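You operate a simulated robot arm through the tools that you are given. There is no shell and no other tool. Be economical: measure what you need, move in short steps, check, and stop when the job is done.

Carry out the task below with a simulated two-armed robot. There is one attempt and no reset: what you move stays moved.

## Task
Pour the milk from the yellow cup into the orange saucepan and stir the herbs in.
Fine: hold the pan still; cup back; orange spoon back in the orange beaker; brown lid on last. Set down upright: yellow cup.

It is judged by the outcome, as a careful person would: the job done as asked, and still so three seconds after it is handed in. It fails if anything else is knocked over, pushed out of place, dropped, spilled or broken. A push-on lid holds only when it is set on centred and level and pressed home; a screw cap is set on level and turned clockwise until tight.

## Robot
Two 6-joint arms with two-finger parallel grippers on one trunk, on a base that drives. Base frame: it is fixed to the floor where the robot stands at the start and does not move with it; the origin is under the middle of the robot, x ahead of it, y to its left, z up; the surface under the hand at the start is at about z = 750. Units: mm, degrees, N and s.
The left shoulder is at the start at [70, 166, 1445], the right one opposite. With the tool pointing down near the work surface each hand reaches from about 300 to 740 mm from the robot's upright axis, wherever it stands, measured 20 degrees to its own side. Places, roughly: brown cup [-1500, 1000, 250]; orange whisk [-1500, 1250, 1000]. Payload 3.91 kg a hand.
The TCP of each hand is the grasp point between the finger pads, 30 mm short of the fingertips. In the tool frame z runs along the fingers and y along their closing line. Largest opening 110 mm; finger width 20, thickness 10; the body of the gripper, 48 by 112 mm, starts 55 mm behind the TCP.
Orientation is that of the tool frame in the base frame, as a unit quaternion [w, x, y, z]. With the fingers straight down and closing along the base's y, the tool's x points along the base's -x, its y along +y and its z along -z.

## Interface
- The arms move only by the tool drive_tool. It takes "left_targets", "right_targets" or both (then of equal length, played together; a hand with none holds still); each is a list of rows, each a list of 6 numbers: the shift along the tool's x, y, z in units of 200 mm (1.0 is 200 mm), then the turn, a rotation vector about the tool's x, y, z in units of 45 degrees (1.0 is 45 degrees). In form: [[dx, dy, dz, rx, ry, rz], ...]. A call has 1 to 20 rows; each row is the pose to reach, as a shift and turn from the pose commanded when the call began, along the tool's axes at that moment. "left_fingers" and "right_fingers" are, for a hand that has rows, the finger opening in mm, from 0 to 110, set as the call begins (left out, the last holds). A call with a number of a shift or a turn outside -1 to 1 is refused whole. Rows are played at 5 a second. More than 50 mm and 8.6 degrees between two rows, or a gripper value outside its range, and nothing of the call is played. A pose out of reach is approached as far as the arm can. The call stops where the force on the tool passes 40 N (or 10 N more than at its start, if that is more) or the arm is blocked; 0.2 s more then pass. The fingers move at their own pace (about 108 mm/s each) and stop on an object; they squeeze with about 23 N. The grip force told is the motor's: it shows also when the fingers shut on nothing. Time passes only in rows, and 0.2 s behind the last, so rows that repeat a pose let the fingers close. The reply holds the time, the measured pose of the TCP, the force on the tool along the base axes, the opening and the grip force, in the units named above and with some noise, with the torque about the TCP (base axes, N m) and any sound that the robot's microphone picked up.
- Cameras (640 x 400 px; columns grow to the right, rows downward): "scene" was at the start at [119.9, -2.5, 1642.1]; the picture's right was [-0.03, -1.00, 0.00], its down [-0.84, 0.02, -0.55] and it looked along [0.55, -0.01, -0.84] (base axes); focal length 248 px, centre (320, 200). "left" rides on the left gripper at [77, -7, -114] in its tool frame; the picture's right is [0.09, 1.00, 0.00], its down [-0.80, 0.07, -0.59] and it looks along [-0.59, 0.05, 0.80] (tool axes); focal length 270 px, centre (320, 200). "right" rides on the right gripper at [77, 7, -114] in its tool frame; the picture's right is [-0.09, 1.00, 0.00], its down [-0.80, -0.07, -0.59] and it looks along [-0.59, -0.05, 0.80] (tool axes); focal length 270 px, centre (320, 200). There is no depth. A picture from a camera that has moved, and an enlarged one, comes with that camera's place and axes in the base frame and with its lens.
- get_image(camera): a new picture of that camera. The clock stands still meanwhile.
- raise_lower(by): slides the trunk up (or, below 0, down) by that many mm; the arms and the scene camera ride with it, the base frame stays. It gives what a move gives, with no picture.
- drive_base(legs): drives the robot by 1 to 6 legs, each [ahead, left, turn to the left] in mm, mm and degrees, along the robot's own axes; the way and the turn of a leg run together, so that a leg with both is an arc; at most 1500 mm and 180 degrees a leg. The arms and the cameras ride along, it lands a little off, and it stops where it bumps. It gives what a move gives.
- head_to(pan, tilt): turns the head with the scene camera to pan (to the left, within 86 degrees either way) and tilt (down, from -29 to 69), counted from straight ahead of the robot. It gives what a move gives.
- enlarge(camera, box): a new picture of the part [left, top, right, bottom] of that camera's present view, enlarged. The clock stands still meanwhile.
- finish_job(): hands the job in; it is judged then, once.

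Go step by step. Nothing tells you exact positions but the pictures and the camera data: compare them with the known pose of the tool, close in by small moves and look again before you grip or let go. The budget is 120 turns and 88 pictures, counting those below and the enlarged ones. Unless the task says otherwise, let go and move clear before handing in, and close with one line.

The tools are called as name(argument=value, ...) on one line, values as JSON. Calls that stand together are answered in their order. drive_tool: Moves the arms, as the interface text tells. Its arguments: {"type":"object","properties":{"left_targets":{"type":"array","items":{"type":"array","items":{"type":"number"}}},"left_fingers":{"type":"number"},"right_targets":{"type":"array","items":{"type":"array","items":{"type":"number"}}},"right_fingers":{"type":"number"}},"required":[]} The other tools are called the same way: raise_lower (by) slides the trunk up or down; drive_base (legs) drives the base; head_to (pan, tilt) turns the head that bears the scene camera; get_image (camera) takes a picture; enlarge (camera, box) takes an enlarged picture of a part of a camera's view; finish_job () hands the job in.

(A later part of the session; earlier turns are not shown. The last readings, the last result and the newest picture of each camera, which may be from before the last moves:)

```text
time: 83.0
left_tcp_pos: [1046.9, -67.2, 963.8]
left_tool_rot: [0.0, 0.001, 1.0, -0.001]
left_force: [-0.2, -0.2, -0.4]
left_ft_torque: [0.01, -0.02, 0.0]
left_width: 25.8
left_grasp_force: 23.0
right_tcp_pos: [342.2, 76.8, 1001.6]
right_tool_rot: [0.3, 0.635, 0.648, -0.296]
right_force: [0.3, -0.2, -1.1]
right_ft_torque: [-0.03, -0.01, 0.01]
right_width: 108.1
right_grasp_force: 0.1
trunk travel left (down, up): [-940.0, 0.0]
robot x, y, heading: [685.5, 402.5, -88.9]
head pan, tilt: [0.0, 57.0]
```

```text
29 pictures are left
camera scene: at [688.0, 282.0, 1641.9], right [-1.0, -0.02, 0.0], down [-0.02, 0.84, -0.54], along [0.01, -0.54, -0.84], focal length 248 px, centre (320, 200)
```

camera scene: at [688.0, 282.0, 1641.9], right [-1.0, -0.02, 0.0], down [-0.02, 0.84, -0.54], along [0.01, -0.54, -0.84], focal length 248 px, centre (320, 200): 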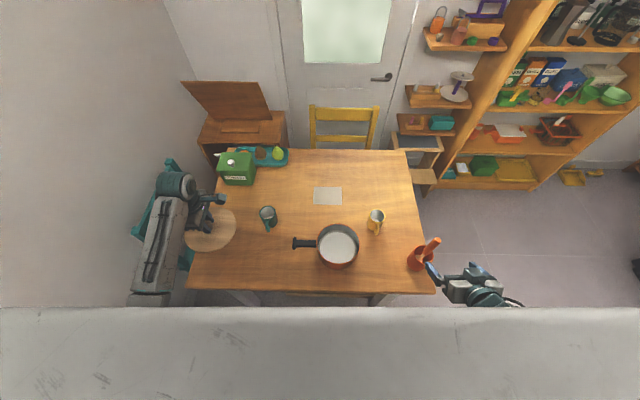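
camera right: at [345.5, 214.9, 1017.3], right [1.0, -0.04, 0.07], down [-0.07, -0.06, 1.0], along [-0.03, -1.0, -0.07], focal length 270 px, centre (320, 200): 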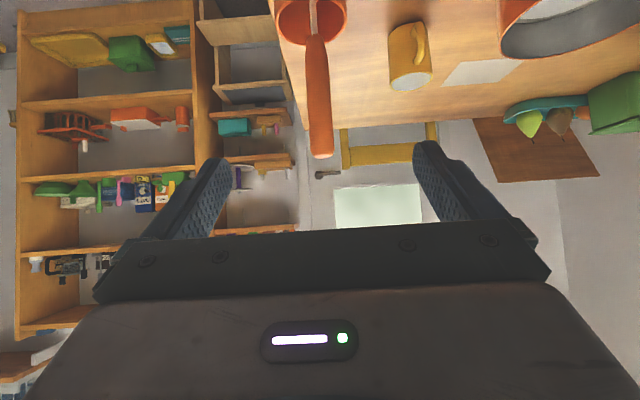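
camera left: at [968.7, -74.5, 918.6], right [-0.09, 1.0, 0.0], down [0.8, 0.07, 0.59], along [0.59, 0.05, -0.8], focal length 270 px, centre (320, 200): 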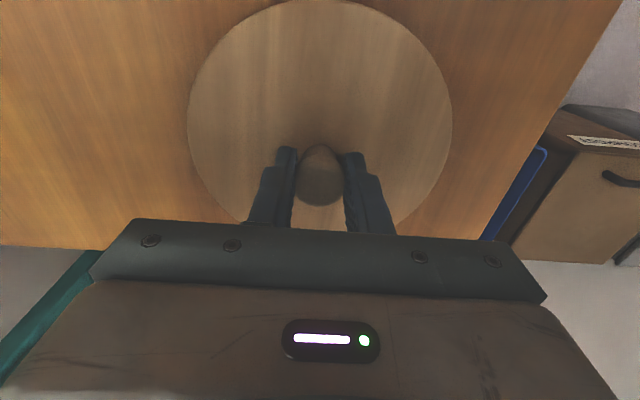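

drive_base(legs=[[0, -150, 0], [0, -140, 0]])

get_image(camera="scene")

get_image(camera="left")

```text
time: 85.2
left_tcp_pos: [762.3, -74.6, 962.9]
left_tool_rot: [-0.001, 0.001, 1.0, -0.001]
left_force: [0.0, 0.9, -0.3]
left_ft_torque: [0.0, 0.0, -0.02]
left_width: 26.2
left_grasp_force: 22.8
right_tcp_pos: [58.2, 70.9, 1002.4]
right_tool_rot: [0.301, 0.634, 0.648, -0.296]
right_force: [0.7, 0.2, 0.3]
right_ft_torque: [0.0, -0.02, 0.03]
right_width: 108.0
right_grasp_force: 0.1
trunk travel left (down, up): [-940.0, 0.0]
robot x, y, heading: [398.0, 395.1, -88.7]
head pan, tilt: [0.0, 57.0]
```

```text
28 pictures are left
camera scene: at [404.2, 275.9, 1641.9], right [-1.0, -0.02, 0.0], down [-0.02, 0.84, -0.54], along [0.01, -0.54, -0.84], focal length 248 px, centre (320, 200)
```

scene: 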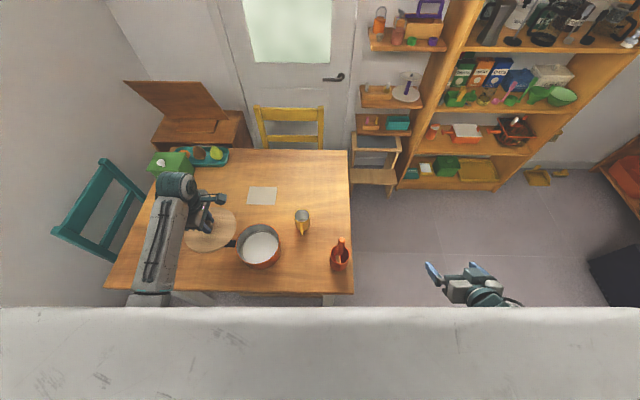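

```text
27 pictures are left
camera left: at [685.1, -80.8, 1077.5], right [-0.09, 1.0, 0.0], down [0.8, 0.07, 0.59], along [0.59, 0.05, -0.8], focal length 270 px, centre (320, 200)
```

left: 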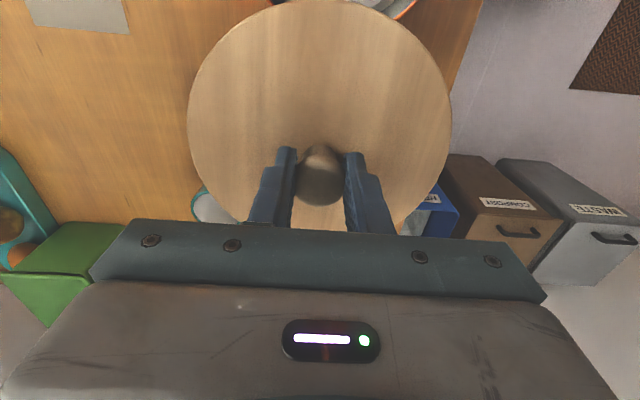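

I'll measure the pan centre precisely from this new viewpoint.

enlarge(camera="scene", box=[220, 215, 300, 275])

```text
6.67 times, centred on (260, 245) of scene
camera zoom: at [404.2, 275.9, 1641.9], right [-1.0, -0.02, 0.0], down [-0.02, 0.84, -0.54], along [0.01, -0.54, -0.84], focal length 1650 px, centre (720, -100)
```

zoom: 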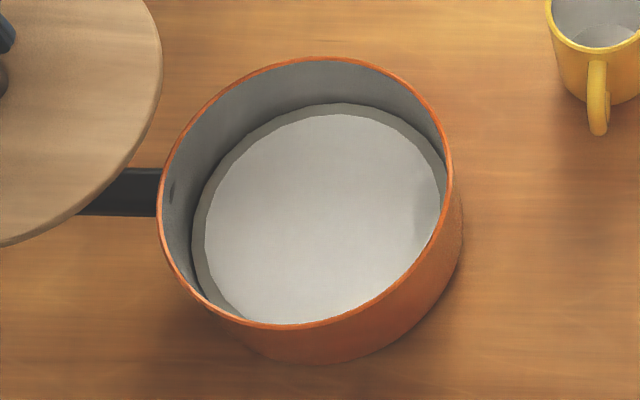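

The pan centre is at about (633,-71), rim z≈822. I'm moving the lid over it, staying 50 mm above, and comparing the two in one view.

drive_tool(left_targets=[[0.13, 0.004, 0, 0, 0, 0], [0.26, 0.008, 0, 0, 0, 0], [0.39, 0.012, 0, 0, 0, 0], [0.52, 0.015, 0, 0, 0, 0], [0.645, 0.018, 0.08, 0, 0, 0], [0.645, 0.018, 0.165, 0, 0, 0], [0.645, 0.018, 0.165, 0, 0, 0]])

enlarge(camera="scene", box=[220, 215, 300, 275])

get_image(camera="left")

```text
time: 86.8
left_tcp_pos: [632.7, -70.3, 930.6]
left_tool_rot: [0.0, 0.001, 1.0, -0.001]
left_force: [-0.7, 0.3, -1.0]
left_ft_torque: [0.01, 0.02, -0.04]
left_width: 26.1
left_grasp_force: 23.4
right_tcp_pos: [56.5, 70.6, 1002.3]
right_tool_rot: [0.301, 0.634, 0.648, -0.295]
right_force: [-0.6, 0.1, -0.3]
right_ft_torque: [-0.01, -0.03, -0.01]
right_width: 107.8
right_grasp_force: 0.0
trunk travel left (down, up): [-940.0, 0.0]
robot x, y, heading: [405.0, 396.7, -88.8]
head pan, tilt: [0.0, 57.0]
```

```text
6.67 times, centred on (260, 245) of scene
camera zoom: at [402.4, 275.9, 1641.9], right [-1.0, -0.02, 0.0], down [-0.02, 0.84, -0.54], along [0.01, -0.54, -0.84], focal length 1650 px, centre (720, -100)
```

zoom: 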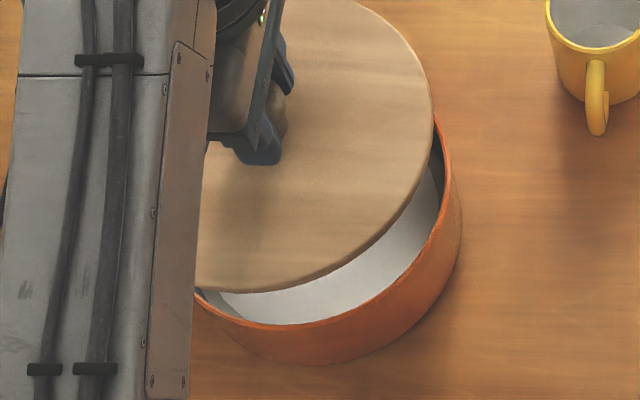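

```text
24 pictures are left
camera left: at [555.1, -77.1, 1044.6], right [-0.09, 1.0, 0.0], down [0.8, 0.07, 0.59], along [0.59, 0.05, -0.8], focal length 270 px, centre (320, 200)
```

left: 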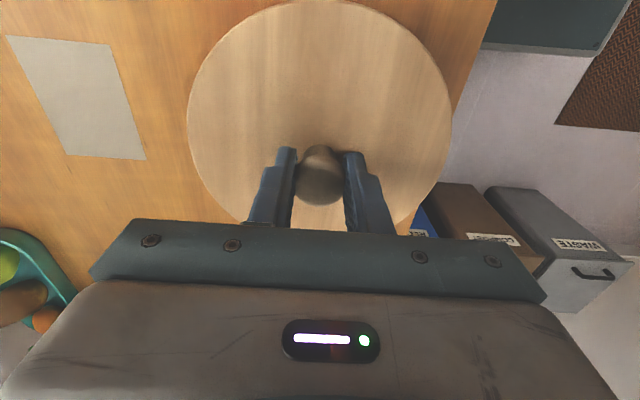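

drive_tool(left_targets=[[0, 0, 0.1, 0, 0, 0], [0, 0, 0.2, 0, 0, 0], [0, 0, 0.2, 0, 0, 0]])

enlarge(camera="scene", box=[220, 215, 300, 275])

```text
time: 87.6
left_tcp_pos: [630.6, -70.8, 889.4]
left_tool_rot: [-0.001, 0.0, 1.0, -0.001]
left_force: [-0.4, 0.3, -0.2]
left_ft_torque: [0.01, -0.02, 0.01]
left_width: 25.9
left_grasp_force: 23.1
right_tcp_pos: [56.8, 70.5, 1001.1]
right_tool_rot: [0.301, 0.635, 0.647, -0.296]
right_force: [0.3, 0.3, 0.0]
right_ft_torque: [-0.01, 0.04, -0.01]
right_width: 108.2
right_grasp_force: 0.1
trunk travel left (down, up): [-940.0, 0.0]
robot x, y, heading: [399.9, 396.9, -88.8]
head pan, tilt: [0.0, 57.0]
```

```text
6.67 times, centred on (260, 245) of scene
camera zoom: at [401.4, 276.0, 1641.9], right [-1.0, -0.02, 0.0], down [-0.02, 0.84, -0.54], along [0.01, -0.54, -0.84], focal length 1650 px, centre (720, -100)
```

zoom: 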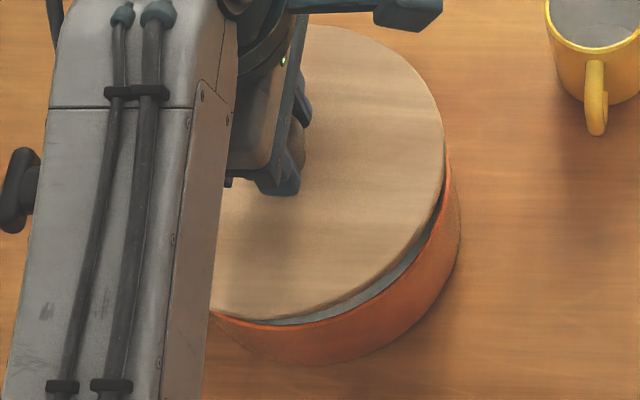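

By pixel comparison, the lid sits about 4 mm too far in +x relative to the pan and is fine in y. I'm correcting that and lowering a little further to re-check.

drive_tool(left_targets=[[0.01, 0, 0.02, 0, 0, 0], [0.018, 0, 0.06, 0, 0, 0], [0.018, 0, 0.06, 0, 0, 0]])

enlarge(camera="scene", box=[240, 215, 280, 265])

```text
time: 88.4
left_tcp_pos: [629.6, -72.2, 878.4]
left_tool_rot: [0.0, 0.001, 1.0, -0.001]
left_force: [-0.7, -0.1, -0.2]
left_ft_torque: [-0.02, 0.0, -0.06]
left_width: 26.2
left_grasp_force: 23.3
right_tcp_pos: [56.3, 70.4, 1001.8]
right_tool_rot: [0.301, 0.635, 0.647, -0.295]
right_force: [0.3, -0.2, -0.2]
right_ft_torque: [0.0, -0.02, 0.0]
right_width: 107.9
right_grasp_force: 0.0
trunk travel left (down, up): [-940.0, 0.0]
robot x, y, heading: [396.1, 396.7, -89.0]
head pan, tilt: [0.0, 57.0]
```

```text
8.00 times, centred on (260, 240) of scene
camera zoom: at [401.9, 276.0, 1641.9], right [-1.0, -0.02, 0.0], down [-0.02, 0.84, -0.54], along [0.01, -0.54, -0.84], focal length 1980 px, centre (800, -120)
```

zoom: 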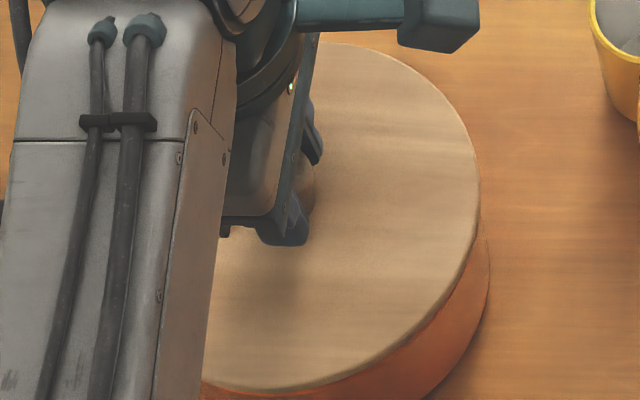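

The lid is now aligned within about 1 mm. I'm lowering slowly until it seats, watching the force.

drive_tool(left_targets=[[0.003, -0.005, 0.0125, 0, 0, 0], [0.003, -0.005, 0.025, 0, 0, 0], [0.003, -0.005, 0.0375, 0, 0, 0], [0.003, -0.005, 0.05, 0, 0, 0], [0.003, -0.005, 0.0575, 0, 0, 0], [0.003, -0.005, 0.065, 0, 0, 0], [0.003, -0.005, 0.065, 0, 0, 0]])

enlarge(camera="scene", box=[240, 215, 280, 265])

```text
time: 90.0
left_tcp_pos: [627.3, -72.6, 869.4]
left_tool_rot: [0.002, 0.0, 1.0, -0.006]
left_force: [-1.4, 7.3, 19.9]
left_ft_torque: [0.43, -0.07, 0.12]
left_width: 25.9
left_grasp_force: 22.8
right_tcp_pos: [56.2, 74.5, 1002.3]
right_tool_rot: [0.302, 0.634, 0.648, -0.295]
right_force: [-0.2, -0.2, 0.6]
right_ft_torque: [-0.02, 0.01, 0.01]
right_width: 107.9
right_grasp_force: 0.0
trunk travel left (down, up): [-940.0, 0.0]
robot x, y, heading: [403.6, 395.9, -88.8]
head pan, tilt: [0.0, 57.0]
stopped in row 7 (left hand): the force on the tool passed its limit at 41 N (the readings are from after the stop); the commanded pose is now the measured one
```

```text
8.00 times, centred on (260, 240) of scene
camera zoom: at [400.4, 279.9, 1642.0], right [-1.0, -0.02, 0.0], down [-0.02, 0.84, -0.55], along [0.01, -0.55, -0.84], focal length 1980 px, centre (800, -120)
```

zoom: 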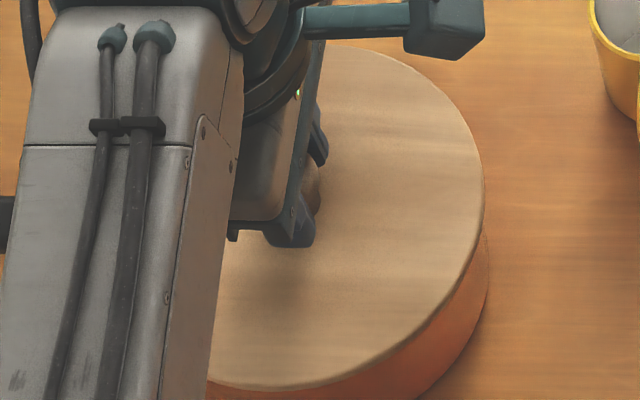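

It met 41 N at TCP z≈869. I'll look closely at the lid-rim line before pressing again.

enlarge(camera="scene", box=[262, 225, 302, 270])

get_image(camera="left")

```text
8.89 times, centred on (282, 248) of scene
camera zoom: at [400.4, 279.9, 1642.0], right [-1.0, -0.02, 0.0], down [-0.02, 0.84, -0.55], along [0.01, -0.55, -0.84], focal length 2200 px, centre (658, -222)
```

zoom: 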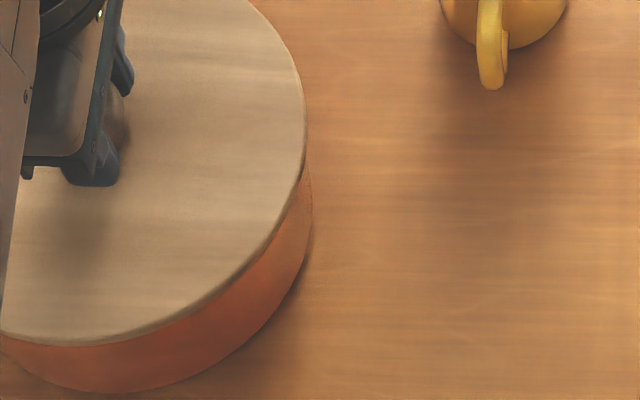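

```text
19 pictures are left
camera left: at [550.5, -78.0, 984.4], right [-0.09, 1.0, -0.01], down [0.8, 0.08, 0.6], along [0.59, 0.04, -0.8], focal length 270 px, centre (320, 200)
```

left: 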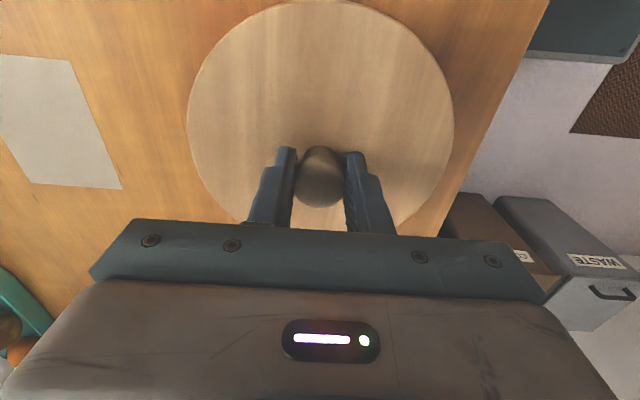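

To tell whether it has engaged, I'll ease up a few millimetres and read the force.

drive_tool(left_targets=[[0, 0, -0.0075, 0, 0, 0], [0, 0, -0.015, 0, 0, 0], [0, 0, -0.015, 0, 0, 0]])

enlarge(camera="scene", box=[240, 225, 290, 275])

```text
time: 90.8
left_tcp_pos: [628.0, -73.0, 868.0]
left_tool_rot: [0.001, 0.0, 1.0, -0.004]
left_force: [-0.1, 2.7, 0.4]
left_ft_torque: [0.06, -0.04, 0.13]
left_width: 26.2
left_grasp_force: 22.6
right_tcp_pos: [56.8, 72.4, 1002.2]
right_tool_rot: [0.302, 0.634, 0.648, -0.295]
right_force: [0.1, 1.0, 0.2]
right_ft_torque: [0.01, 0.0, -0.02]
right_width: 107.7
right_grasp_force: 0.1
trunk travel left (down, up): [-940.0, 0.0]
robot x, y, heading: [399.6, 396.2, -88.9]
head pan, tilt: [0.0, 57.0]
```

```text
8.00 times, centred on (265, 250) of scene
camera zoom: at [401.5, 277.2, 1641.9], right [-1.0, -0.02, 0.0], down [-0.02, 0.84, -0.55], along [0.01, -0.55, -0.84], focal length 1980 px, centre (760, -200)
```

zoom: 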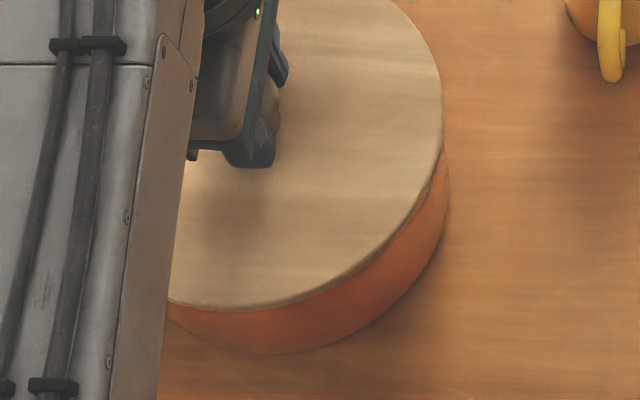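

drive_tool(left_targets=[[0, 0, -0.01, 0, 0, 0], [0, 0, -0.02, 0, 0, 0], [0, 0, -0.02, 0, 0, 0], [0, 0, -0.02, 0, 0, 0]])

```text
time: 91.8
left_tcp_pos: [628.8, -73.8, 874.2]
left_tool_rot: [0.0, 0.0, 1.0, -0.004]
left_force: [-0.4, 1.1, -0.9]
left_ft_torque: [0.03, -0.03, 0.03]
left_width: 26.0
left_grasp_force: 23.0
right_tcp_pos: [56.0, 69.8, 1001.0]
right_tool_rot: [0.302, 0.634, 0.648, -0.295]
right_force: [1.1, 0.0, -0.3]
right_ft_torque: [0.02, -0.01, 0.03]
right_width: 108.1
right_grasp_force: 0.0
trunk travel left (down, up): [-940.0, 0.0]
robot x, y, heading: [399.2, 398.4, -88.8]
head pan, tilt: [0.0, 57.0]
```

The lid lifted freely, so it's not home yet. I'll re-measure the lid-pan alignment at this small gap.

enlarge(camera="scene", box=[262, 222, 286, 246])

enlarge(camera="scene", box=[244, 246, 276, 270])

```text
16.00 times, centred on (274, 234) of scene
camera zoom: at [401.9, 276.1, 1641.9], right [-1.0, -0.02, 0.0], down [-0.02, 0.84, -0.54], along [0.01, -0.54, -0.84], focal length 3960 px, centre (1056, -344)
```

zoom: 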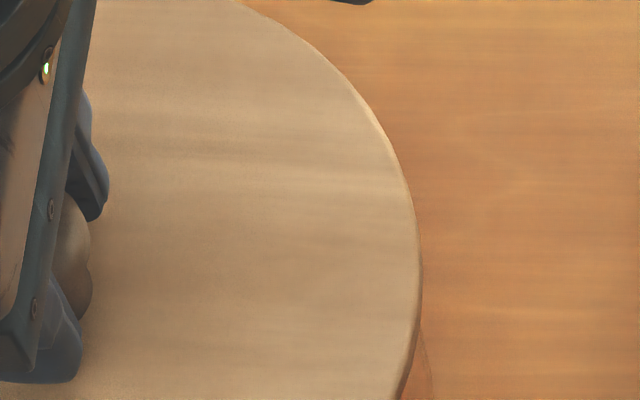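

```text
16.00 times, centred on (260, 258) of scene
camera zoom: at [401.9, 276.1, 1641.9], right [-1.0, -0.02, 0.0], down [-0.02, 0.84, -0.54], along [0.01, -0.54, -0.84], focal length 3960 px, centre (1280, -728)
```

zoom: 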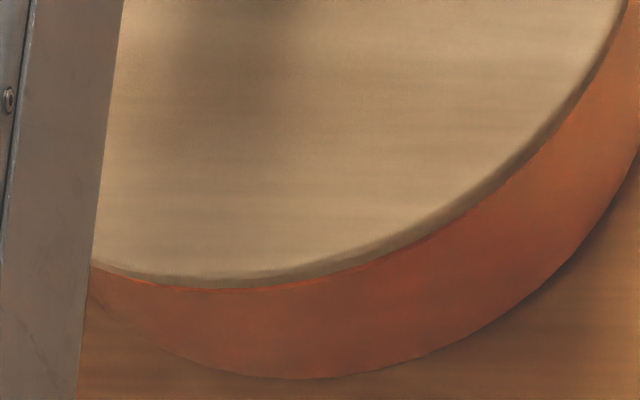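

The rim peeks out more toward +y/+x, so the lid needs to move about +1 mm in x and +2 mm in y. I'm correcting that, levelling the hand, and pressing slowly.

drive_tool(left_targets=[[-0.005, 0.01, 0, -0.01, 0, 0], [-0.005, 0.01, 0, -0.01, 0, 0], [-0.005, 0.01, 0.01, -0.01, 0, 0], [-0.005, 0.01, 0.02, -0.01, 0, 0], [-0.005, 0.01, 0.03, -0.01, 0, 0], [-0.005, 0.01, 0.035, -0.01, 0, 0], [-0.005, 0.01, 0.04, -0.01, 0, 0], [-0.005, 0.01, 0.045, -0.01, 0, 0], [-0.005, 0.01, 0.05, -0.01, 0, 0], [-0.005, 0.01, 0.055, -0.01, 0, 0], [-0.005, 0.01, 0.06, -0.01, 0, 0], [-0.005, 0.01, 0.065, -0.01, 0, 0], [-0.005, 0.01, 0.07, -0.01, 0, 0], [-0.005, 0.01, 0.075, -0.01, 0, 0], [-0.005, 0.01, 0.08, -0.01, 0, 0]])

```text
time: 93.7
left_tcp_pos: [629.9, -74.1, 870.4]
left_tool_rot: [0.002, 0.0, 1.0, -0.006]
left_force: [-0.4, 11.5, 23.4]
left_ft_torque: [0.12, -0.1, 0.09]
left_width: 26.3
left_grasp_force: 23.3
right_tcp_pos: [55.1, 73.0, 1000.9]
right_tool_rot: [0.302, 0.634, 0.648, -0.296]
right_force: [0.0, 0.9, 0.9]
right_ft_torque: [0.06, -0.01, 0.02]
right_width: 107.8
right_grasp_force: 0.1
trunk travel left (down, up): [-940.0, 0.0]
robot x, y, heading: [400.8, 396.3, -88.8]
head pan, tilt: [0.0, 57.0]
stopped in row 9 (left hand): the force on the tool passed its limit at 42 N (the readings are from after the stop); the commanded pose is now the measured one
```

The lateral force shows the hand drifting toward -y as it presses. I'll ease up, bias +y by about 3 mm, and press again.

drive_tool(left_targets=[[0, 0, -0.02, -0.008, 0, 0], [0, 0.008, -0.025, -0.015, 0, 0], [0, 0.015, -0.025, -0.015, 0, 0], [0, 0.015, -0.02, -0.015, 0, 0], [0, 0.015, -0.02, -0.015, 0, 0]])

enlarge(camera="scene", box=[244, 246, 276, 270])

```text
time: 94.9
left_tcp_pos: [629.8, -72.1, 871.1]
left_tool_rot: [0.002, 0.0, 1.0, 0.002]
left_force: [0.4, 1.3, 1.7]
left_ft_torque: [-0.17, 0.0, -0.04]
left_width: 25.9
left_grasp_force: 23.1
right_tcp_pos: [55.2, 72.2, 1001.9]
right_tool_rot: [0.302, 0.634, 0.647, -0.296]
right_force: [-0.9, 0.4, -0.3]
right_ft_torque: [-0.04, -0.02, -0.01]
right_width: 108.2
right_grasp_force: 0.0
trunk travel left (down, up): [-940.0, 0.0]
robot x, y, heading: [399.9, 395.7, -88.8]
head pan, tilt: [0.0, 57.0]
```

```text
16.00 times, centred on (260, 258) of scene
camera zoom: at [401.7, 276.2, 1642.0], right [-1.0, -0.02, 0.0], down [-0.02, 0.84, -0.54], along [0.01, -0.54, -0.84], focal length 3960 px, centre (1280, -728)
```

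zoom: 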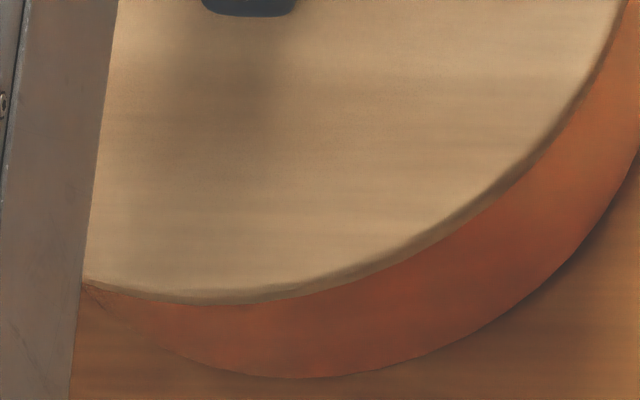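

drive_tool(left_targets=[[0, 0, 0.01, 0, 0, 0], [0, 0.003, 0.015, 0, 0, 0], [0, 0.005, 0.02, 0, 0, 0], [0, 0.007, 0.025, 0, 0, 0], [0, 0.009, 0.03, 0, 0, 0], [0, 0.011, 0.035, 0, 0, 0], [0, 0.013, 0.04, 0, 0, 0], [0, 0.014, 0.045, 0, 0, 0], [0, 0.015, 0.05, 0, 0, 0], [0, 0.016, 0.055, 0, 0, 0], [0, 0.016, 0.06, 0, 0, 0]])

```text
time: 96.1
left_tcp_pos: [629.9, -70.7, 869.8]
left_tool_rot: [0.003, 0.0, 1.0, -0.004]
left_force: [0.1, 5.9, 16.5]
left_ft_torque: [0.31, 0.09, -0.06]
left_width: 25.8
left_grasp_force: 23.1
right_tcp_pos: [55.8, 73.6, 1002.3]
right_tool_rot: [0.302, 0.634, 0.648, -0.295]
right_force: [-0.1, -0.4, -0.2]
right_ft_torque: [-0.03, 0.01, -0.02]
right_width: 108.0
right_grasp_force: 0.1
trunk travel left (down, up): [-940.0, 0.0]
robot x, y, heading: [404.5, 399.0, -88.7]
head pan, tilt: [0.0, 57.0]
stopped in row 5 (left hand): the force on the tool passed its limit at 42 N (the readings are from after the stop); the commanded pose is now the measured one
```

Unloaded rest height was lower (868) at x≈628, y≈-73 than here (871), which suggests the lid centres better there. I'm easing up, shifting back toward (626.5,-72.5), and pressing again.

drive_tool(left_targets=[[0, 0, -0.015, -0.01, 0, 0], [0.008, -0.005, -0.022, -0.01, 0, 0], [0.017, -0.008, -0.022, -0.01, 0, 0], [0.017, -0.008, -0.015, -0.01, 0, 0], [0.017, -0.008, -0.012, -0.01, 0, 0], [0.017, -0.008, -0.012, -0.01, 0, 0]])

drive_tool(left_targets=[[0, 0, 0.005, 0, 0, 0], [0, 0.002, 0.01, 0, 0, 0], [0, 0.004, 0.015, 0, 0, 0], [0, 0.006, 0.02, 0, 0, 0], [0, 0.008, 0.025, 0, 0, 0], [0, 0.01, 0.03, 0, 0, 0], [0, 0.01, 0.035, 0, 0, 0], [0, 0.01, 0.04, 0, 0, 0], [0, 0.01, 0.045, 0, 0, 0]])

```text
time: 97.5
left_tcp_pos: [626.7, -74.8, 870.0]
left_tool_rot: [0.002, 0.0, 1.0, 0.001]
left_force: [-1.0, 0.0, 0.0]
left_ft_torque: [-0.17, 0.04, -0.02]
left_width: 25.8
left_grasp_force: 23.0
right_tcp_pos: [56.8, 69.5, 1002.1]
right_tool_rot: [0.302, 0.634, 0.648, -0.295]
right_force: [0.5, 1.2, 0.2]
right_ft_torque: [-0.03, 0.02, 0.03]
right_width: 107.7
right_grasp_force: 0.1
trunk travel left (down, up): [-940.0, 0.0]
robot x, y, heading: [402.4, 393.9, -88.9]
head pan, tilt: [0.0, 57.0]
```

```text
time: 98.9
left_tcp_pos: [626.7, -73.7, 869.6]
left_tool_rot: [0.003, 0.0, 1.0, -0.005]
left_force: [-2.9, 8.8, 17.0]
left_ft_torque: [0.05, -0.1, 0.11]
left_width: 25.9
left_grasp_force: 23.1
right_tcp_pos: [55.0, 72.4, 1001.4]
right_tool_rot: [0.302, 0.634, 0.648, -0.296]
right_force: [0.0, -0.3, -0.3]
right_ft_torque: [0.01, 0.04, -0.01]
right_width: 107.9
right_grasp_force: 0.0
trunk travel left (down, up): [-940.0, 0.0]
robot x, y, heading: [398.6, 398.8, -88.7]
head pan, tilt: [0.0, 57.0]
stopped in row 6 (left hand): the force on the tool passed its limit at 42 N (the readings are from after the stop); the commanded pose is now the measured one
```

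Still not seated. I'll do a gentle search: light preload and 1 mm steps in y, watching for the lid to drop in.

drive_tool(left_targets=[[0, -0.01, -0.008, -0.005, 0, 0], [0, -0.01, -0.003, -0.01, 0, 0], [0, -0.005, -0.003, -0.01, 0, 0], [0, 0, -0.003, -0.01, 0, 0], [0, 0.005, -0.003, -0.01, 0, 0], [0, 0.01, -0.003, -0.01, 0, 0], [0, 0.015, -0.003, -0.01, 0, 0], [0, 0.02, -0.003, -0.01, 0, 0], [0, 0.025, -0.003, -0.01, 0, 0], [0, 0.025, -0.003, -0.01, 0, 0]])

enlarge(camera="scene", box=[244, 246, 276, 270])

```text
time: 101.1
left_tcp_pos: [626.0, -71.3, 869.6]
left_tool_rot: [0.003, 0.0, 1.0, 0.0]
left_force: [2.5, -11.0, 27.2]
left_ft_torque: [-0.67, -0.13, -0.01]
left_width: 25.9
left_grasp_force: 22.6
right_tcp_pos: [56.8, 70.6, 1002.5]
right_tool_rot: [0.303, 0.634, 0.647, -0.296]
right_force: [0.0, 0.2, -0.1]
right_ft_torque: [-0.01, -0.03, 0.0]
right_width: 108.0
right_grasp_force: 0.1
trunk travel left (down, up): [-940.0, 0.0]
robot x, y, heading: [397.2, 397.8, -88.9]
head pan, tilt: [0.0, 57.0]
```

```text
16.00 times, centred on (260, 258) of scene
camera zoom: at [400.4, 277.7, 1642.2], right [-1.0, -0.02, 0.0], down [-0.02, 0.84, -0.55], along [0.01, -0.55, -0.84], focal length 3960 px, centre (1280, -728)
```

zoom: 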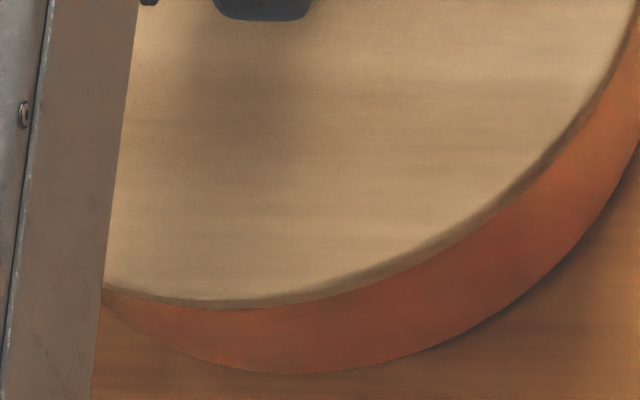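

The height suggests the disc may already be at rim level. I'll unload sideways and test with a small lift whether it's holding.

drive_tool(left_targets=[[0, -0.006, -0.005, 0, 0, 0], [0, -0.012, -0.01, 0, 0, 0], [0, -0.012, -0.02, 0, 0, 0], [0, -0.012, -0.03, 0, 0, 0], [0, -0.012, -0.04, 0, 0, 0], [0, -0.012, -0.04, 0, 0, 0]])

enlarge(camera="scene", box=[240, 225, 290, 275])

```text
time: 102.5
left_tcp_pos: [626.8, -72.5, 876.4]
left_tool_rot: [0.003, 0.001, 1.0, 0.001]
left_force: [-0.4, 0.3, -0.8]
left_ft_torque: [0.01, 0.01, 0.01]
left_width: 26.3
left_grasp_force: 22.6
right_tcp_pos: [57.3, 70.2, 1001.2]
right_tool_rot: [0.301, 0.634, 0.648, -0.296]
right_force: [-0.4, -0.1, -0.1]
right_ft_torque: [0.0, 0.02, 0.0]
right_width: 108.0
right_grasp_force: 0.0
trunk travel left (down, up): [-940.0, 0.0]
robot x, y, heading: [399.0, 396.2, -88.8]
head pan, tilt: [0.0, 57.0]
```

```text
8.00 times, centred on (265, 250) of scene
camera zoom: at [402.0, 275.5, 1641.9], right [-1.0, -0.02, 0.0], down [-0.02, 0.84, -0.54], along [0.01, -0.54, -0.84], focal length 1980 px, centre (760, -200)
```

zoom: 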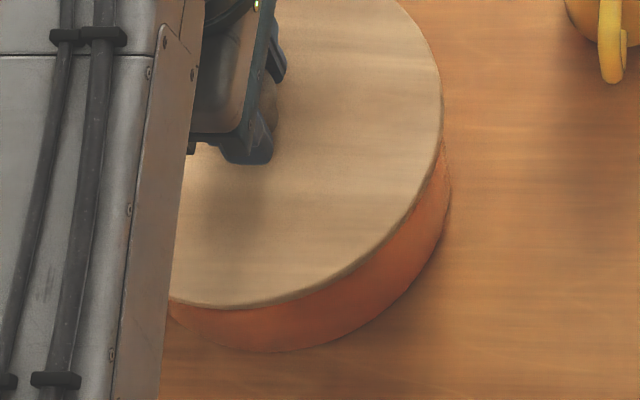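

It's not latched. I'll set the lid down lightly, let go, and move the arm aside so its centring can be seen without obstruction.

drive_tool(left_targets=[[0, 0, 0.01, -0.005, 0, 0], [0, 0, 0.02, -0.01, 0, 0], [0, 0, 0.03, -0.01, 0, 0], [0, 0, 0.034, -0.01, 0, 0], [0, 0, 0.034, -0.01, 0, 0]])

drive_tool(left_targets=[[0, 0, 0, 0, 0, 0], [0, 0, 0, 0, 0, 0], [0, 0, 0, 0, 0, 0], [0, 0, -0.1, 0, 0, 0], [0, 0, -0.3, 0, 0, 0], [0, 0, -0.5, 0, 0, 0], [-0.2, 0, -0.6, 0, 0, 0], [-0.4, 0, -0.6, 0, 0, 0], [-0.6, 0, -0.6, 0, 0, 0], [-0.8, 0, -0.6, 0, 0, 0], [-1.0, 0, -0.6, 0, 0, 0], [-1.0, 0, -0.6, 0, 0, 0]], left_fingers=60)

enlarge(camera="scene", box=[230, 215, 294, 271])

```text
time: 103.7
left_tcp_pos: [629.0, -73.1, 870.3]
left_tool_rot: [0.003, 0.001, 1.0, 0.004]
left_force: [-0.1, -1.7, 2.4]
left_ft_torque: [-0.3, 0.01, 0.04]
left_width: 26.2
left_grasp_force: 22.8
right_tcp_pos: [56.4, 70.7, 1001.0]
right_tool_rot: [0.301, 0.634, 0.648, -0.295]
right_force: [-0.6, -0.7, -0.5]
right_ft_torque: [0.01, 0.0, 0.0]
right_width: 108.0
right_grasp_force: 0.1
trunk travel left (down, up): [-940.0, 0.0]
robot x, y, heading: [401.3, 394.4, -89.0]
head pan, tilt: [0.0, 57.0]
```

```text
time: 106.3
left_tcp_pos: [826.8, -73.5, 992.0]
left_tool_rot: [0.003, 0.0, 1.0, 0.005]
left_force: [-0.1, -0.2, 0.5]
left_ft_torque: [0.01, 0.01, 0.01]
left_width: 60.1
left_grasp_force: 0.0
left hand out of reach, approached as far as the arm can: row 7
right_tcp_pos: [55.2, 70.9, 1002.0]
right_tool_rot: [0.302, 0.634, 0.648, -0.295]
right_force: [-0.1, 0.1, 0.5]
right_ft_torque: [0.02, -0.04, 0.04]
right_width: 108.0
right_grasp_force: 0.1
trunk travel left (down, up): [-940.0, 0.0]
robot x, y, heading: [398.5, 398.0, -88.9]
head pan, tilt: [0.0, 57.0]
```

```text
7.14 times, centred on (262, 243) of scene
camera zoom: at [400.5, 275.6, 1641.9], right [-1.0, -0.02, 0.0], down [-0.02, 0.84, -0.54], along [0.01, -0.54, -0.84], focal length 1768 px, centre (734, -107)
```

zoom: 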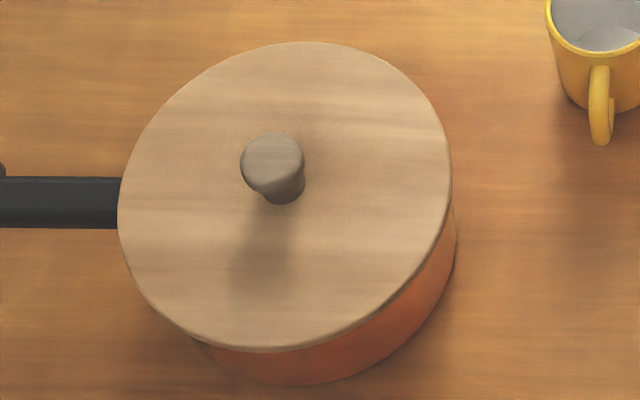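

enlarge(camera="scene", box=[244, 252, 272, 272])

get_image(camera="left")

```text
16.00 times, centred on (258, 262) of scene
camera zoom: at [400.5, 275.6, 1641.9], right [-1.0, -0.02, 0.0], down [-0.02, 0.84, -0.54], along [0.01, -0.54, -0.84], focal length 3960 px, centre (1312, -792)
```

zoom: 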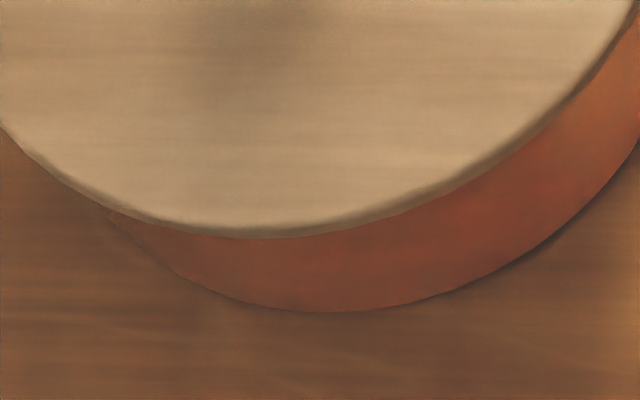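

```text
10 pictures are left
camera left: at [750.3, -80.1, 1106.7], right [-0.09, 1.0, 0.01], down [0.8, 0.06, 0.6], along [0.6, 0.06, -0.8], focal length 270 px, centre (320, 200)
```

left: 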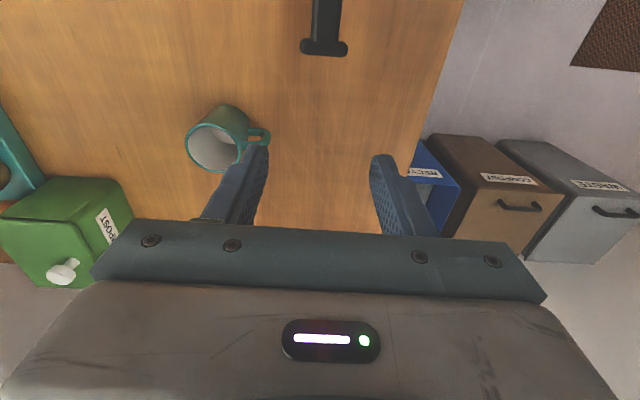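

The geometry now resolves: the lid sits at rim height but about 3.5 mm too far toward -y, and x is good. I'll go back, regrip the knob, shift it +3.5 mm in y and press.

drive_tool(left_targets=[[0.2, 0, 0, 0, 0, 0], [0.4, 0, 0, 0, 0, 0], [0.6, 0, 0, 0, 0, 0], [0.8, 0, 0, 0, 0, 0], [0.998, 0, 0, 0, 0, 0], [0.998, 0, 0.2, 0, 0, 0], [0.998, 0, 0.4, 0, 0, 0], [0.998, 0, 0.53, 0, 0, 0], [0.998, 0, 0.595, 0, 0, 0], [0.998, 0, 0.595, 0, 0, 0]])

drive_tool(left_targets=[[0, 0, 0, 0, 0, 0], [0, 0, 0, 0, 0, 0], [0, 0, 0, 0, 0, 0], [0, 0, 0, 0, 0, 0]], left_fingers=5)

```text
time: 108.5
left_tcp_pos: [629.3, -73.4, 870.9]
left_tool_rot: [0.003, 0.0, 1.0, 0.005]
left_force: [-0.8, -0.8, -0.7]
left_ft_torque: [0.01, 0.02, -0.02]
left_width: 60.3
left_grasp_force: 0.0
left hand out of reach, approached as far as the arm can: row 4, 5
right_tcp_pos: [57.1, 70.1, 1002.4]
right_tool_rot: [0.301, 0.634, 0.648, -0.296]
right_force: [0.3, 0.5, 0.3]
right_ft_torque: [0.0, 0.03, -0.02]
right_width: 107.9
right_grasp_force: 0.1
trunk travel left (down, up): [-940.0, 0.0]
robot x, y, heading: [402.3, 395.3, -89.0]
head pan, tilt: [0.0, 57.0]
```

```text
time: 109.5
left_tcp_pos: [629.7, -73.5, 871.0]
left_tool_rot: [0.002, 0.0, 1.0, 0.006]
left_force: [0.0, 1.1, 0.6]
left_ft_torque: [-0.17, -0.02, -0.02]
left_width: 25.9
left_grasp_force: 23.4
right_tcp_pos: [56.7, 70.6, 1001.7]
right_tool_rot: [0.301, 0.635, 0.648, -0.296]
right_force: [-0.7, 0.1, 0.1]
right_ft_torque: [0.03, 0.01, 0.01]
right_width: 108.1
right_grasp_force: 0.0
trunk travel left (down, up): [-940.0, 0.0]
robot x, y, heading: [401.4, 395.8, -89.0]
head pan, tilt: [0.0, 57.0]
```

drive_tool(left_targets=[[0, 0, -0.01, 0, 0, 0], [0, 0, -0.02, 0, 0, 0], [0, 0.009, -0.02, 0, 0, 0], [0, 0.0175, -0.02, 0, 0, 0], [0, 0.0175, -0.01, 0, 0, 0], [0, 0.0175, 0, 0, 0, 0], [0, 0.0175, 0.003, 0, 0, 0], [0, 0.0175, 0.003, 0, 0, 0]])

drive_tool(left_targets=[[0, 0.001, 0.005, 0, 0, 0], [0, 0.002, 0.01, 0, 0, 0], [0, 0.003, 0.015, 0, 0, 0], [0, 0.005, 0.02, 0, 0, 0], [0, 0.006, 0.025, 0, 0, 0], [0, 0.007, 0.03, 0, 0, 0], [0, 0.008, 0.035, 0, 0, 0], [0, 0.008, 0.04, 0, 0, 0], [0, 0.008, 0.045, 0, 0, 0], [0, 0.008, 0.05, 0, 0, 0]])

```text
time: 111.3
left_tcp_pos: [628.6, -69.5, 869.7]
left_tool_rot: [0.003, 0.0, 1.0, 0.004]
left_force: [2.5, -1.2, 8.4]
left_ft_torque: [-0.31, -0.08, 0.01]
left_width: 25.6
left_grasp_force: 23.0
right_tcp_pos: [56.2, 70.7, 1002.1]
right_tool_rot: [0.301, 0.635, 0.647, -0.295]
right_force: [-0.4, 0.8, -0.1]
right_ft_torque: [0.01, -0.04, -0.03]
right_width: 107.7
right_grasp_force: 0.1
trunk travel left (down, up): [-940.0, 0.0]
robot x, y, heading: [404.4, 396.1, -88.7]
head pan, tilt: [0.0, 57.0]
```

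```text
time: 112.3
left_tcp_pos: [628.6, -69.5, 869.3]
left_tool_rot: [0.003, 0.0, 1.0, 0.0]
left_force: [-0.1, 6.1, 17.3]
left_ft_torque: [0.35, 0.3, -0.08]
left_width: 26.1
left_grasp_force: 23.2
right_tcp_pos: [57.3, 71.4, 1001.0]
right_tool_rot: [0.303, 0.634, 0.648, -0.295]
right_force: [-0.3, 1.1, 0.2]
right_ft_torque: [-0.01, 0.01, 0.02]
right_width: 108.2
right_grasp_force: 0.2
trunk travel left (down, up): [-940.0, 0.0]
robot x, y, heading: [404.2, 394.2, -88.9]
head pan, tilt: [0.0, 57.0]
stopped in row 4 (left hand): the force on the tool passed its limit at 42 N (the readings are from after the stop); the commanded pose is now the measured one
```

Pressed to 42 N, centred and level. I'm testing for hold with a small lift.

drive_tool(left_targets=[[0, 0, -0.01, 0, 0, 0], [0, 0, -0.02, 0, 0, 0], [0, 0, -0.025, 0, 0, 0], [0, 0, -0.025, 0, 0, 0]])

```text
time: 113.3
left_tcp_pos: [628.9, -70.6, 872.6]
left_tool_rot: [0.004, 0.001, 1.0, 0.002]
left_force: [0.1, 0.0, -1.0]
left_ft_torque: [0.0, -0.04, 0.01]
left_width: 26.0
left_grasp_force: 22.8
right_tcp_pos: [57.7, 71.5, 1002.7]
right_tool_rot: [0.301, 0.634, 0.648, -0.294]
right_force: [0.6, -1.2, -0.5]
right_ft_torque: [0.0, -0.01, 0.01]
right_width: 108.0
right_grasp_force: 0.1
trunk travel left (down, up): [-940.0, 0.0]
robot x, y, heading: [400.3, 395.0, -88.7]
head pan, tilt: [0.0, 57.0]
```

It lifts freely again. I want to know whether the lid has a plug underneath, so I'll lift it and tilt it to look at its profile.

drive_tool(left_targets=[[0, 0, -0.15, 0, 0, 0], [0, 0, -0.3, 0, 0, 0], [0, 0, -0.45, 0, 0, 0], [0, 0, -0.6, 0, 0, 0], [0, 0, -0.7, 0, 0.15, 0], [0, 0, -0.75, 0, 0.3, 0], [0, 0, -0.75, 0, 0.45, 0], [0, 0, -0.75, 0, 0.6, 0], [0, 0, -0.75, 0, 0.75, 0], [0, 0, -0.75, 0, 0.9, 0], [0, 0, -0.75, 0, 1.0, 0], [0, 0, -0.75, 0, 1.0, 0]])

drive_tool(left_targets=[[0, 0, 0, 0, 0.14, 0], [0, 0, 0, 0, 0.28, 0], [0, 0, 0, 0, 0.42, 0], [0, 0, 0, 0, 0.56, 0], [0, 0, 0, 0, 0.7, 0], [0, 0, 0, 0, 0.7, 0]])

get_image(camera="scene")

```text
time: 115.9
left_tcp_pos: [628.5, -72.2, 1023.8]
left_tool_rot: [-0.38, -0.001, 0.925, 0.001]
left_force: [0.6, -0.2, 0.1]
left_ft_torque: [-0.02, 0.0, 0.01]
left_width: 25.6
left_grasp_force: 22.3
left hand out of reach, approached as far as the arm can: row 4, 5, 6, 7
right_tcp_pos: [57.5, 70.1, 1001.9]
right_tool_rot: [0.302, 0.634, 0.648, -0.296]
right_force: [0.4, -0.1, -0.2]
right_ft_torque: [-0.02, 0.01, -0.01]
right_width: 107.7
right_grasp_force: 0.0
trunk travel left (down, up): [-940.0, 0.0]
robot x, y, heading: [399.7, 399.0, -88.8]
head pan, tilt: [0.0, 57.0]
```

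```text
time: 117.3
left_tcp_pos: [628.4, -72.1, 1022.5]
left_tool_rot: [-0.617, -0.001, 0.787, 0.0]
left_force: [0.5, 0.6, -0.1]
left_ft_torque: [-0.03, -0.02, 0.0]
left_width: 26.0
left_grasp_force: 23.5
right_tcp_pos: [56.6, 70.1, 1002.2]
right_tool_rot: [0.302, 0.634, 0.648, -0.295]
right_force: [0.6, 0.6, 0.0]
right_ft_torque: [-0.02, 0.0, 0.04]
right_width: 108.2
right_grasp_force: 0.0
trunk travel left (down, up): [-940.0, 0.0]
robot x, y, heading: [399.0, 396.1, -88.7]
head pan, tilt: [0.0, 57.0]
```

```text
9 pictures are left
camera scene: at [401.9, 275.6, 1641.9], right [-1.0, -0.02, 0.0], down [-0.02, 0.84, -0.54], along [0.01, -0.54, -0.84], focal length 248 px, centre (320, 200)
```

scene: 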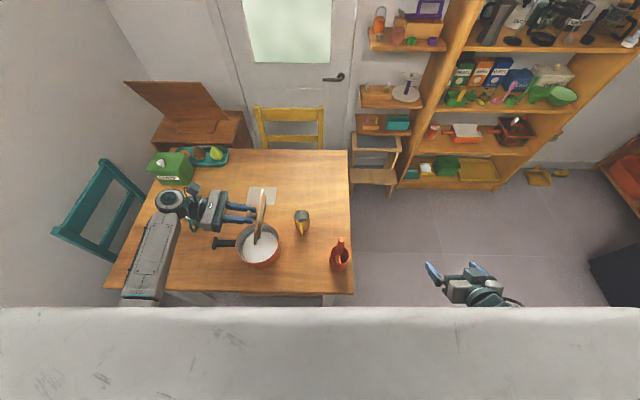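

enlarge(camera="scene", box=[236, 184, 292, 272])

```text
4.55 times, centred on (264, 228) of scene
camera zoom: at [401.9, 275.6, 1641.9], right [-1.0, -0.02, 0.0], down [-0.02, 0.84, -0.54], along [0.01, -0.54, -0.84], focal length 1125 px, centre (574, 73)
```

zoom: 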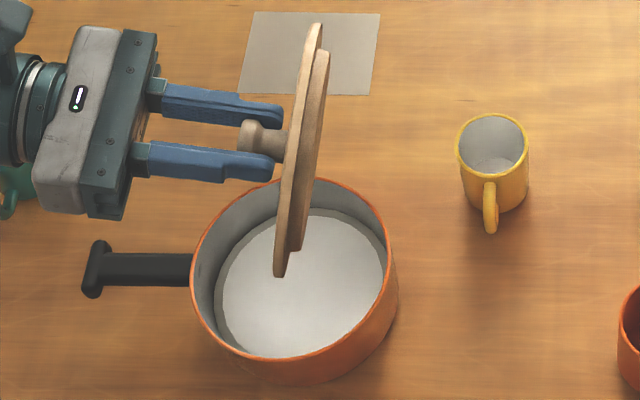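

The profile shows the lid is a disc with a smaller loose plug, about 64 mm in radius against the pan's ~75 mm inner radius. So it simply seats on the rim, and the height I measured was the seated one. I'm bringing it level again and back over the pan.

drive_tool(left_targets=[[0, 0, 0, 0, -0.14, 0], [0, 0, 0, 0, -0.28, 0], [0, 0, 0, 0, -0.42, 0], [0, 0, 0, 0, -0.56, 0], [0, 0, 0, 0, -0.7, 0], [0, 0, 0, 0, -0.7, 0]])

drive_tool(left_targets=[[-0.035, 0, 0.035, 0, -0.16, 0], [-0.07, 0, 0.07, 0, -0.33, 0], [-0.106, 0, 0.106, 0, -0.5, 0], [-0.14, 0, 0.14, 0, -0.66, 0], [-0.175, 0, 0.175, 0, -0.83, 0], [-0.212, 0, 0.212, 0, -0.992, 0], [-0.3, 0, 0.3, 0, -0.992, 0], [-0.39, 0, 0.39, 0, -0.992, 0], [-0.46, 0, 0.46, 0, -0.992, 0], [-0.46, 0, 0.46, 0, -0.992, 0]])

enlarge(camera="scene", box=[230, 215, 294, 271])

```text
time: 118.7
left_tcp_pos: [626.9, -72.4, 1023.0]
left_tool_rot: [-0.38, 0.001, 0.925, 0.002]
left_force: [0.3, 0.1, -0.8]
left_ft_torque: [0.01, 0.0, 0.03]
left_width: 25.6
left_grasp_force: 23.1
right_tcp_pos: [57.6, 70.2, 1002.7]
right_tool_rot: [0.301, 0.634, 0.648, -0.295]
right_force: [-0.1, 0.1, -0.7]
right_ft_torque: [-0.03, -0.02, 0.02]
right_width: 108.1
right_grasp_force: 0.1
trunk travel left (down, up): [-940.0, 0.0]
robot x, y, heading: [400.6, 398.3, -89.0]
head pan, tilt: [0.0, 57.0]
```

```text
time: 120.9
left_tcp_pos: [628.0, -72.0, 893.7]
left_tool_rot: [0.0, 0.0, 1.0, 0.001]
left_force: [0.0, 0.1, -0.1]
left_ft_torque: [-0.02, 0.0, 0.0]
left_width: 25.9
left_grasp_force: 23.0
right_tcp_pos: [57.2, 69.7, 1002.2]
right_tool_rot: [0.301, 0.634, 0.648, -0.295]
right_force: [-0.4, 0.0, 0.8]
right_ft_torque: [0.0, -0.05, 0.02]
right_width: 107.9
right_grasp_force: 0.2
trunk travel left (down, up): [-940.0, 0.0]
robot x, y, heading: [399.1, 396.9, -88.8]
head pan, tilt: [0.0, 57.0]
```

```text
7.14 times, centred on (262, 243) of scene
camera zoom: at [402.4, 275.7, 1641.9], right [-1.0, -0.02, 0.0], down [-0.02, 0.84, -0.54], along [0.01, -0.54, -0.84], focal length 1768 px, centre (734, -107)
```

zoom: 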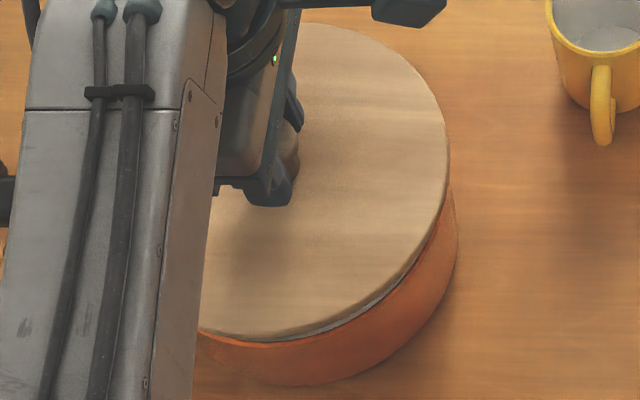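

drive_tool(left_targets=[[0, 0.006, 0.03, 0, 0, 0], [-0.003, 0.011, 0.06, 0, 0, 0], [-0.003, 0.011, 0.09, 0, 0, 0], [-0.003, 0.011, 0.11, 0, 0, 0], [-0.003, 0.012, 0.12, 0, 0, 0], [-0.003, 0.013, 0.125, 0, 0, 0], [-0.003, 0.015, 0.13, 0, 0, 0], [-0.003, 0.016, 0.135, 0, 0, 0], [-0.003, 0.016, 0.135, 0, 0, 0]])

```text
time: 123.0
left_tcp_pos: [629.3, -68.1, 870.1]
left_tool_rot: [0.001, 0.0, 1.0, -0.004]
left_force: [-0.6, 3.4, 14.5]
left_ft_torque: [0.32, 0.04, 0.04]
left_width: 26.2
left_grasp_force: 22.9
right_tcp_pos: [56.7, 72.4, 1001.8]
right_tool_rot: [0.302, 0.634, 0.648, -0.296]
right_force: [0.1, -0.1, -0.8]
right_ft_torque: [-0.01, 0.01, -0.02]
right_width: 107.9
right_grasp_force: 0.1
trunk travel left (down, up): [-940.0, 0.0]
robot x, y, heading: [405.0, 397.8, -88.9]
head pan, tilt: [0.0, 57.0]
stopped in row 9 (left hand): the force on the tool passed its limit at 41 N (the readings are from after the stop); the commanded pose is now the measured one
```

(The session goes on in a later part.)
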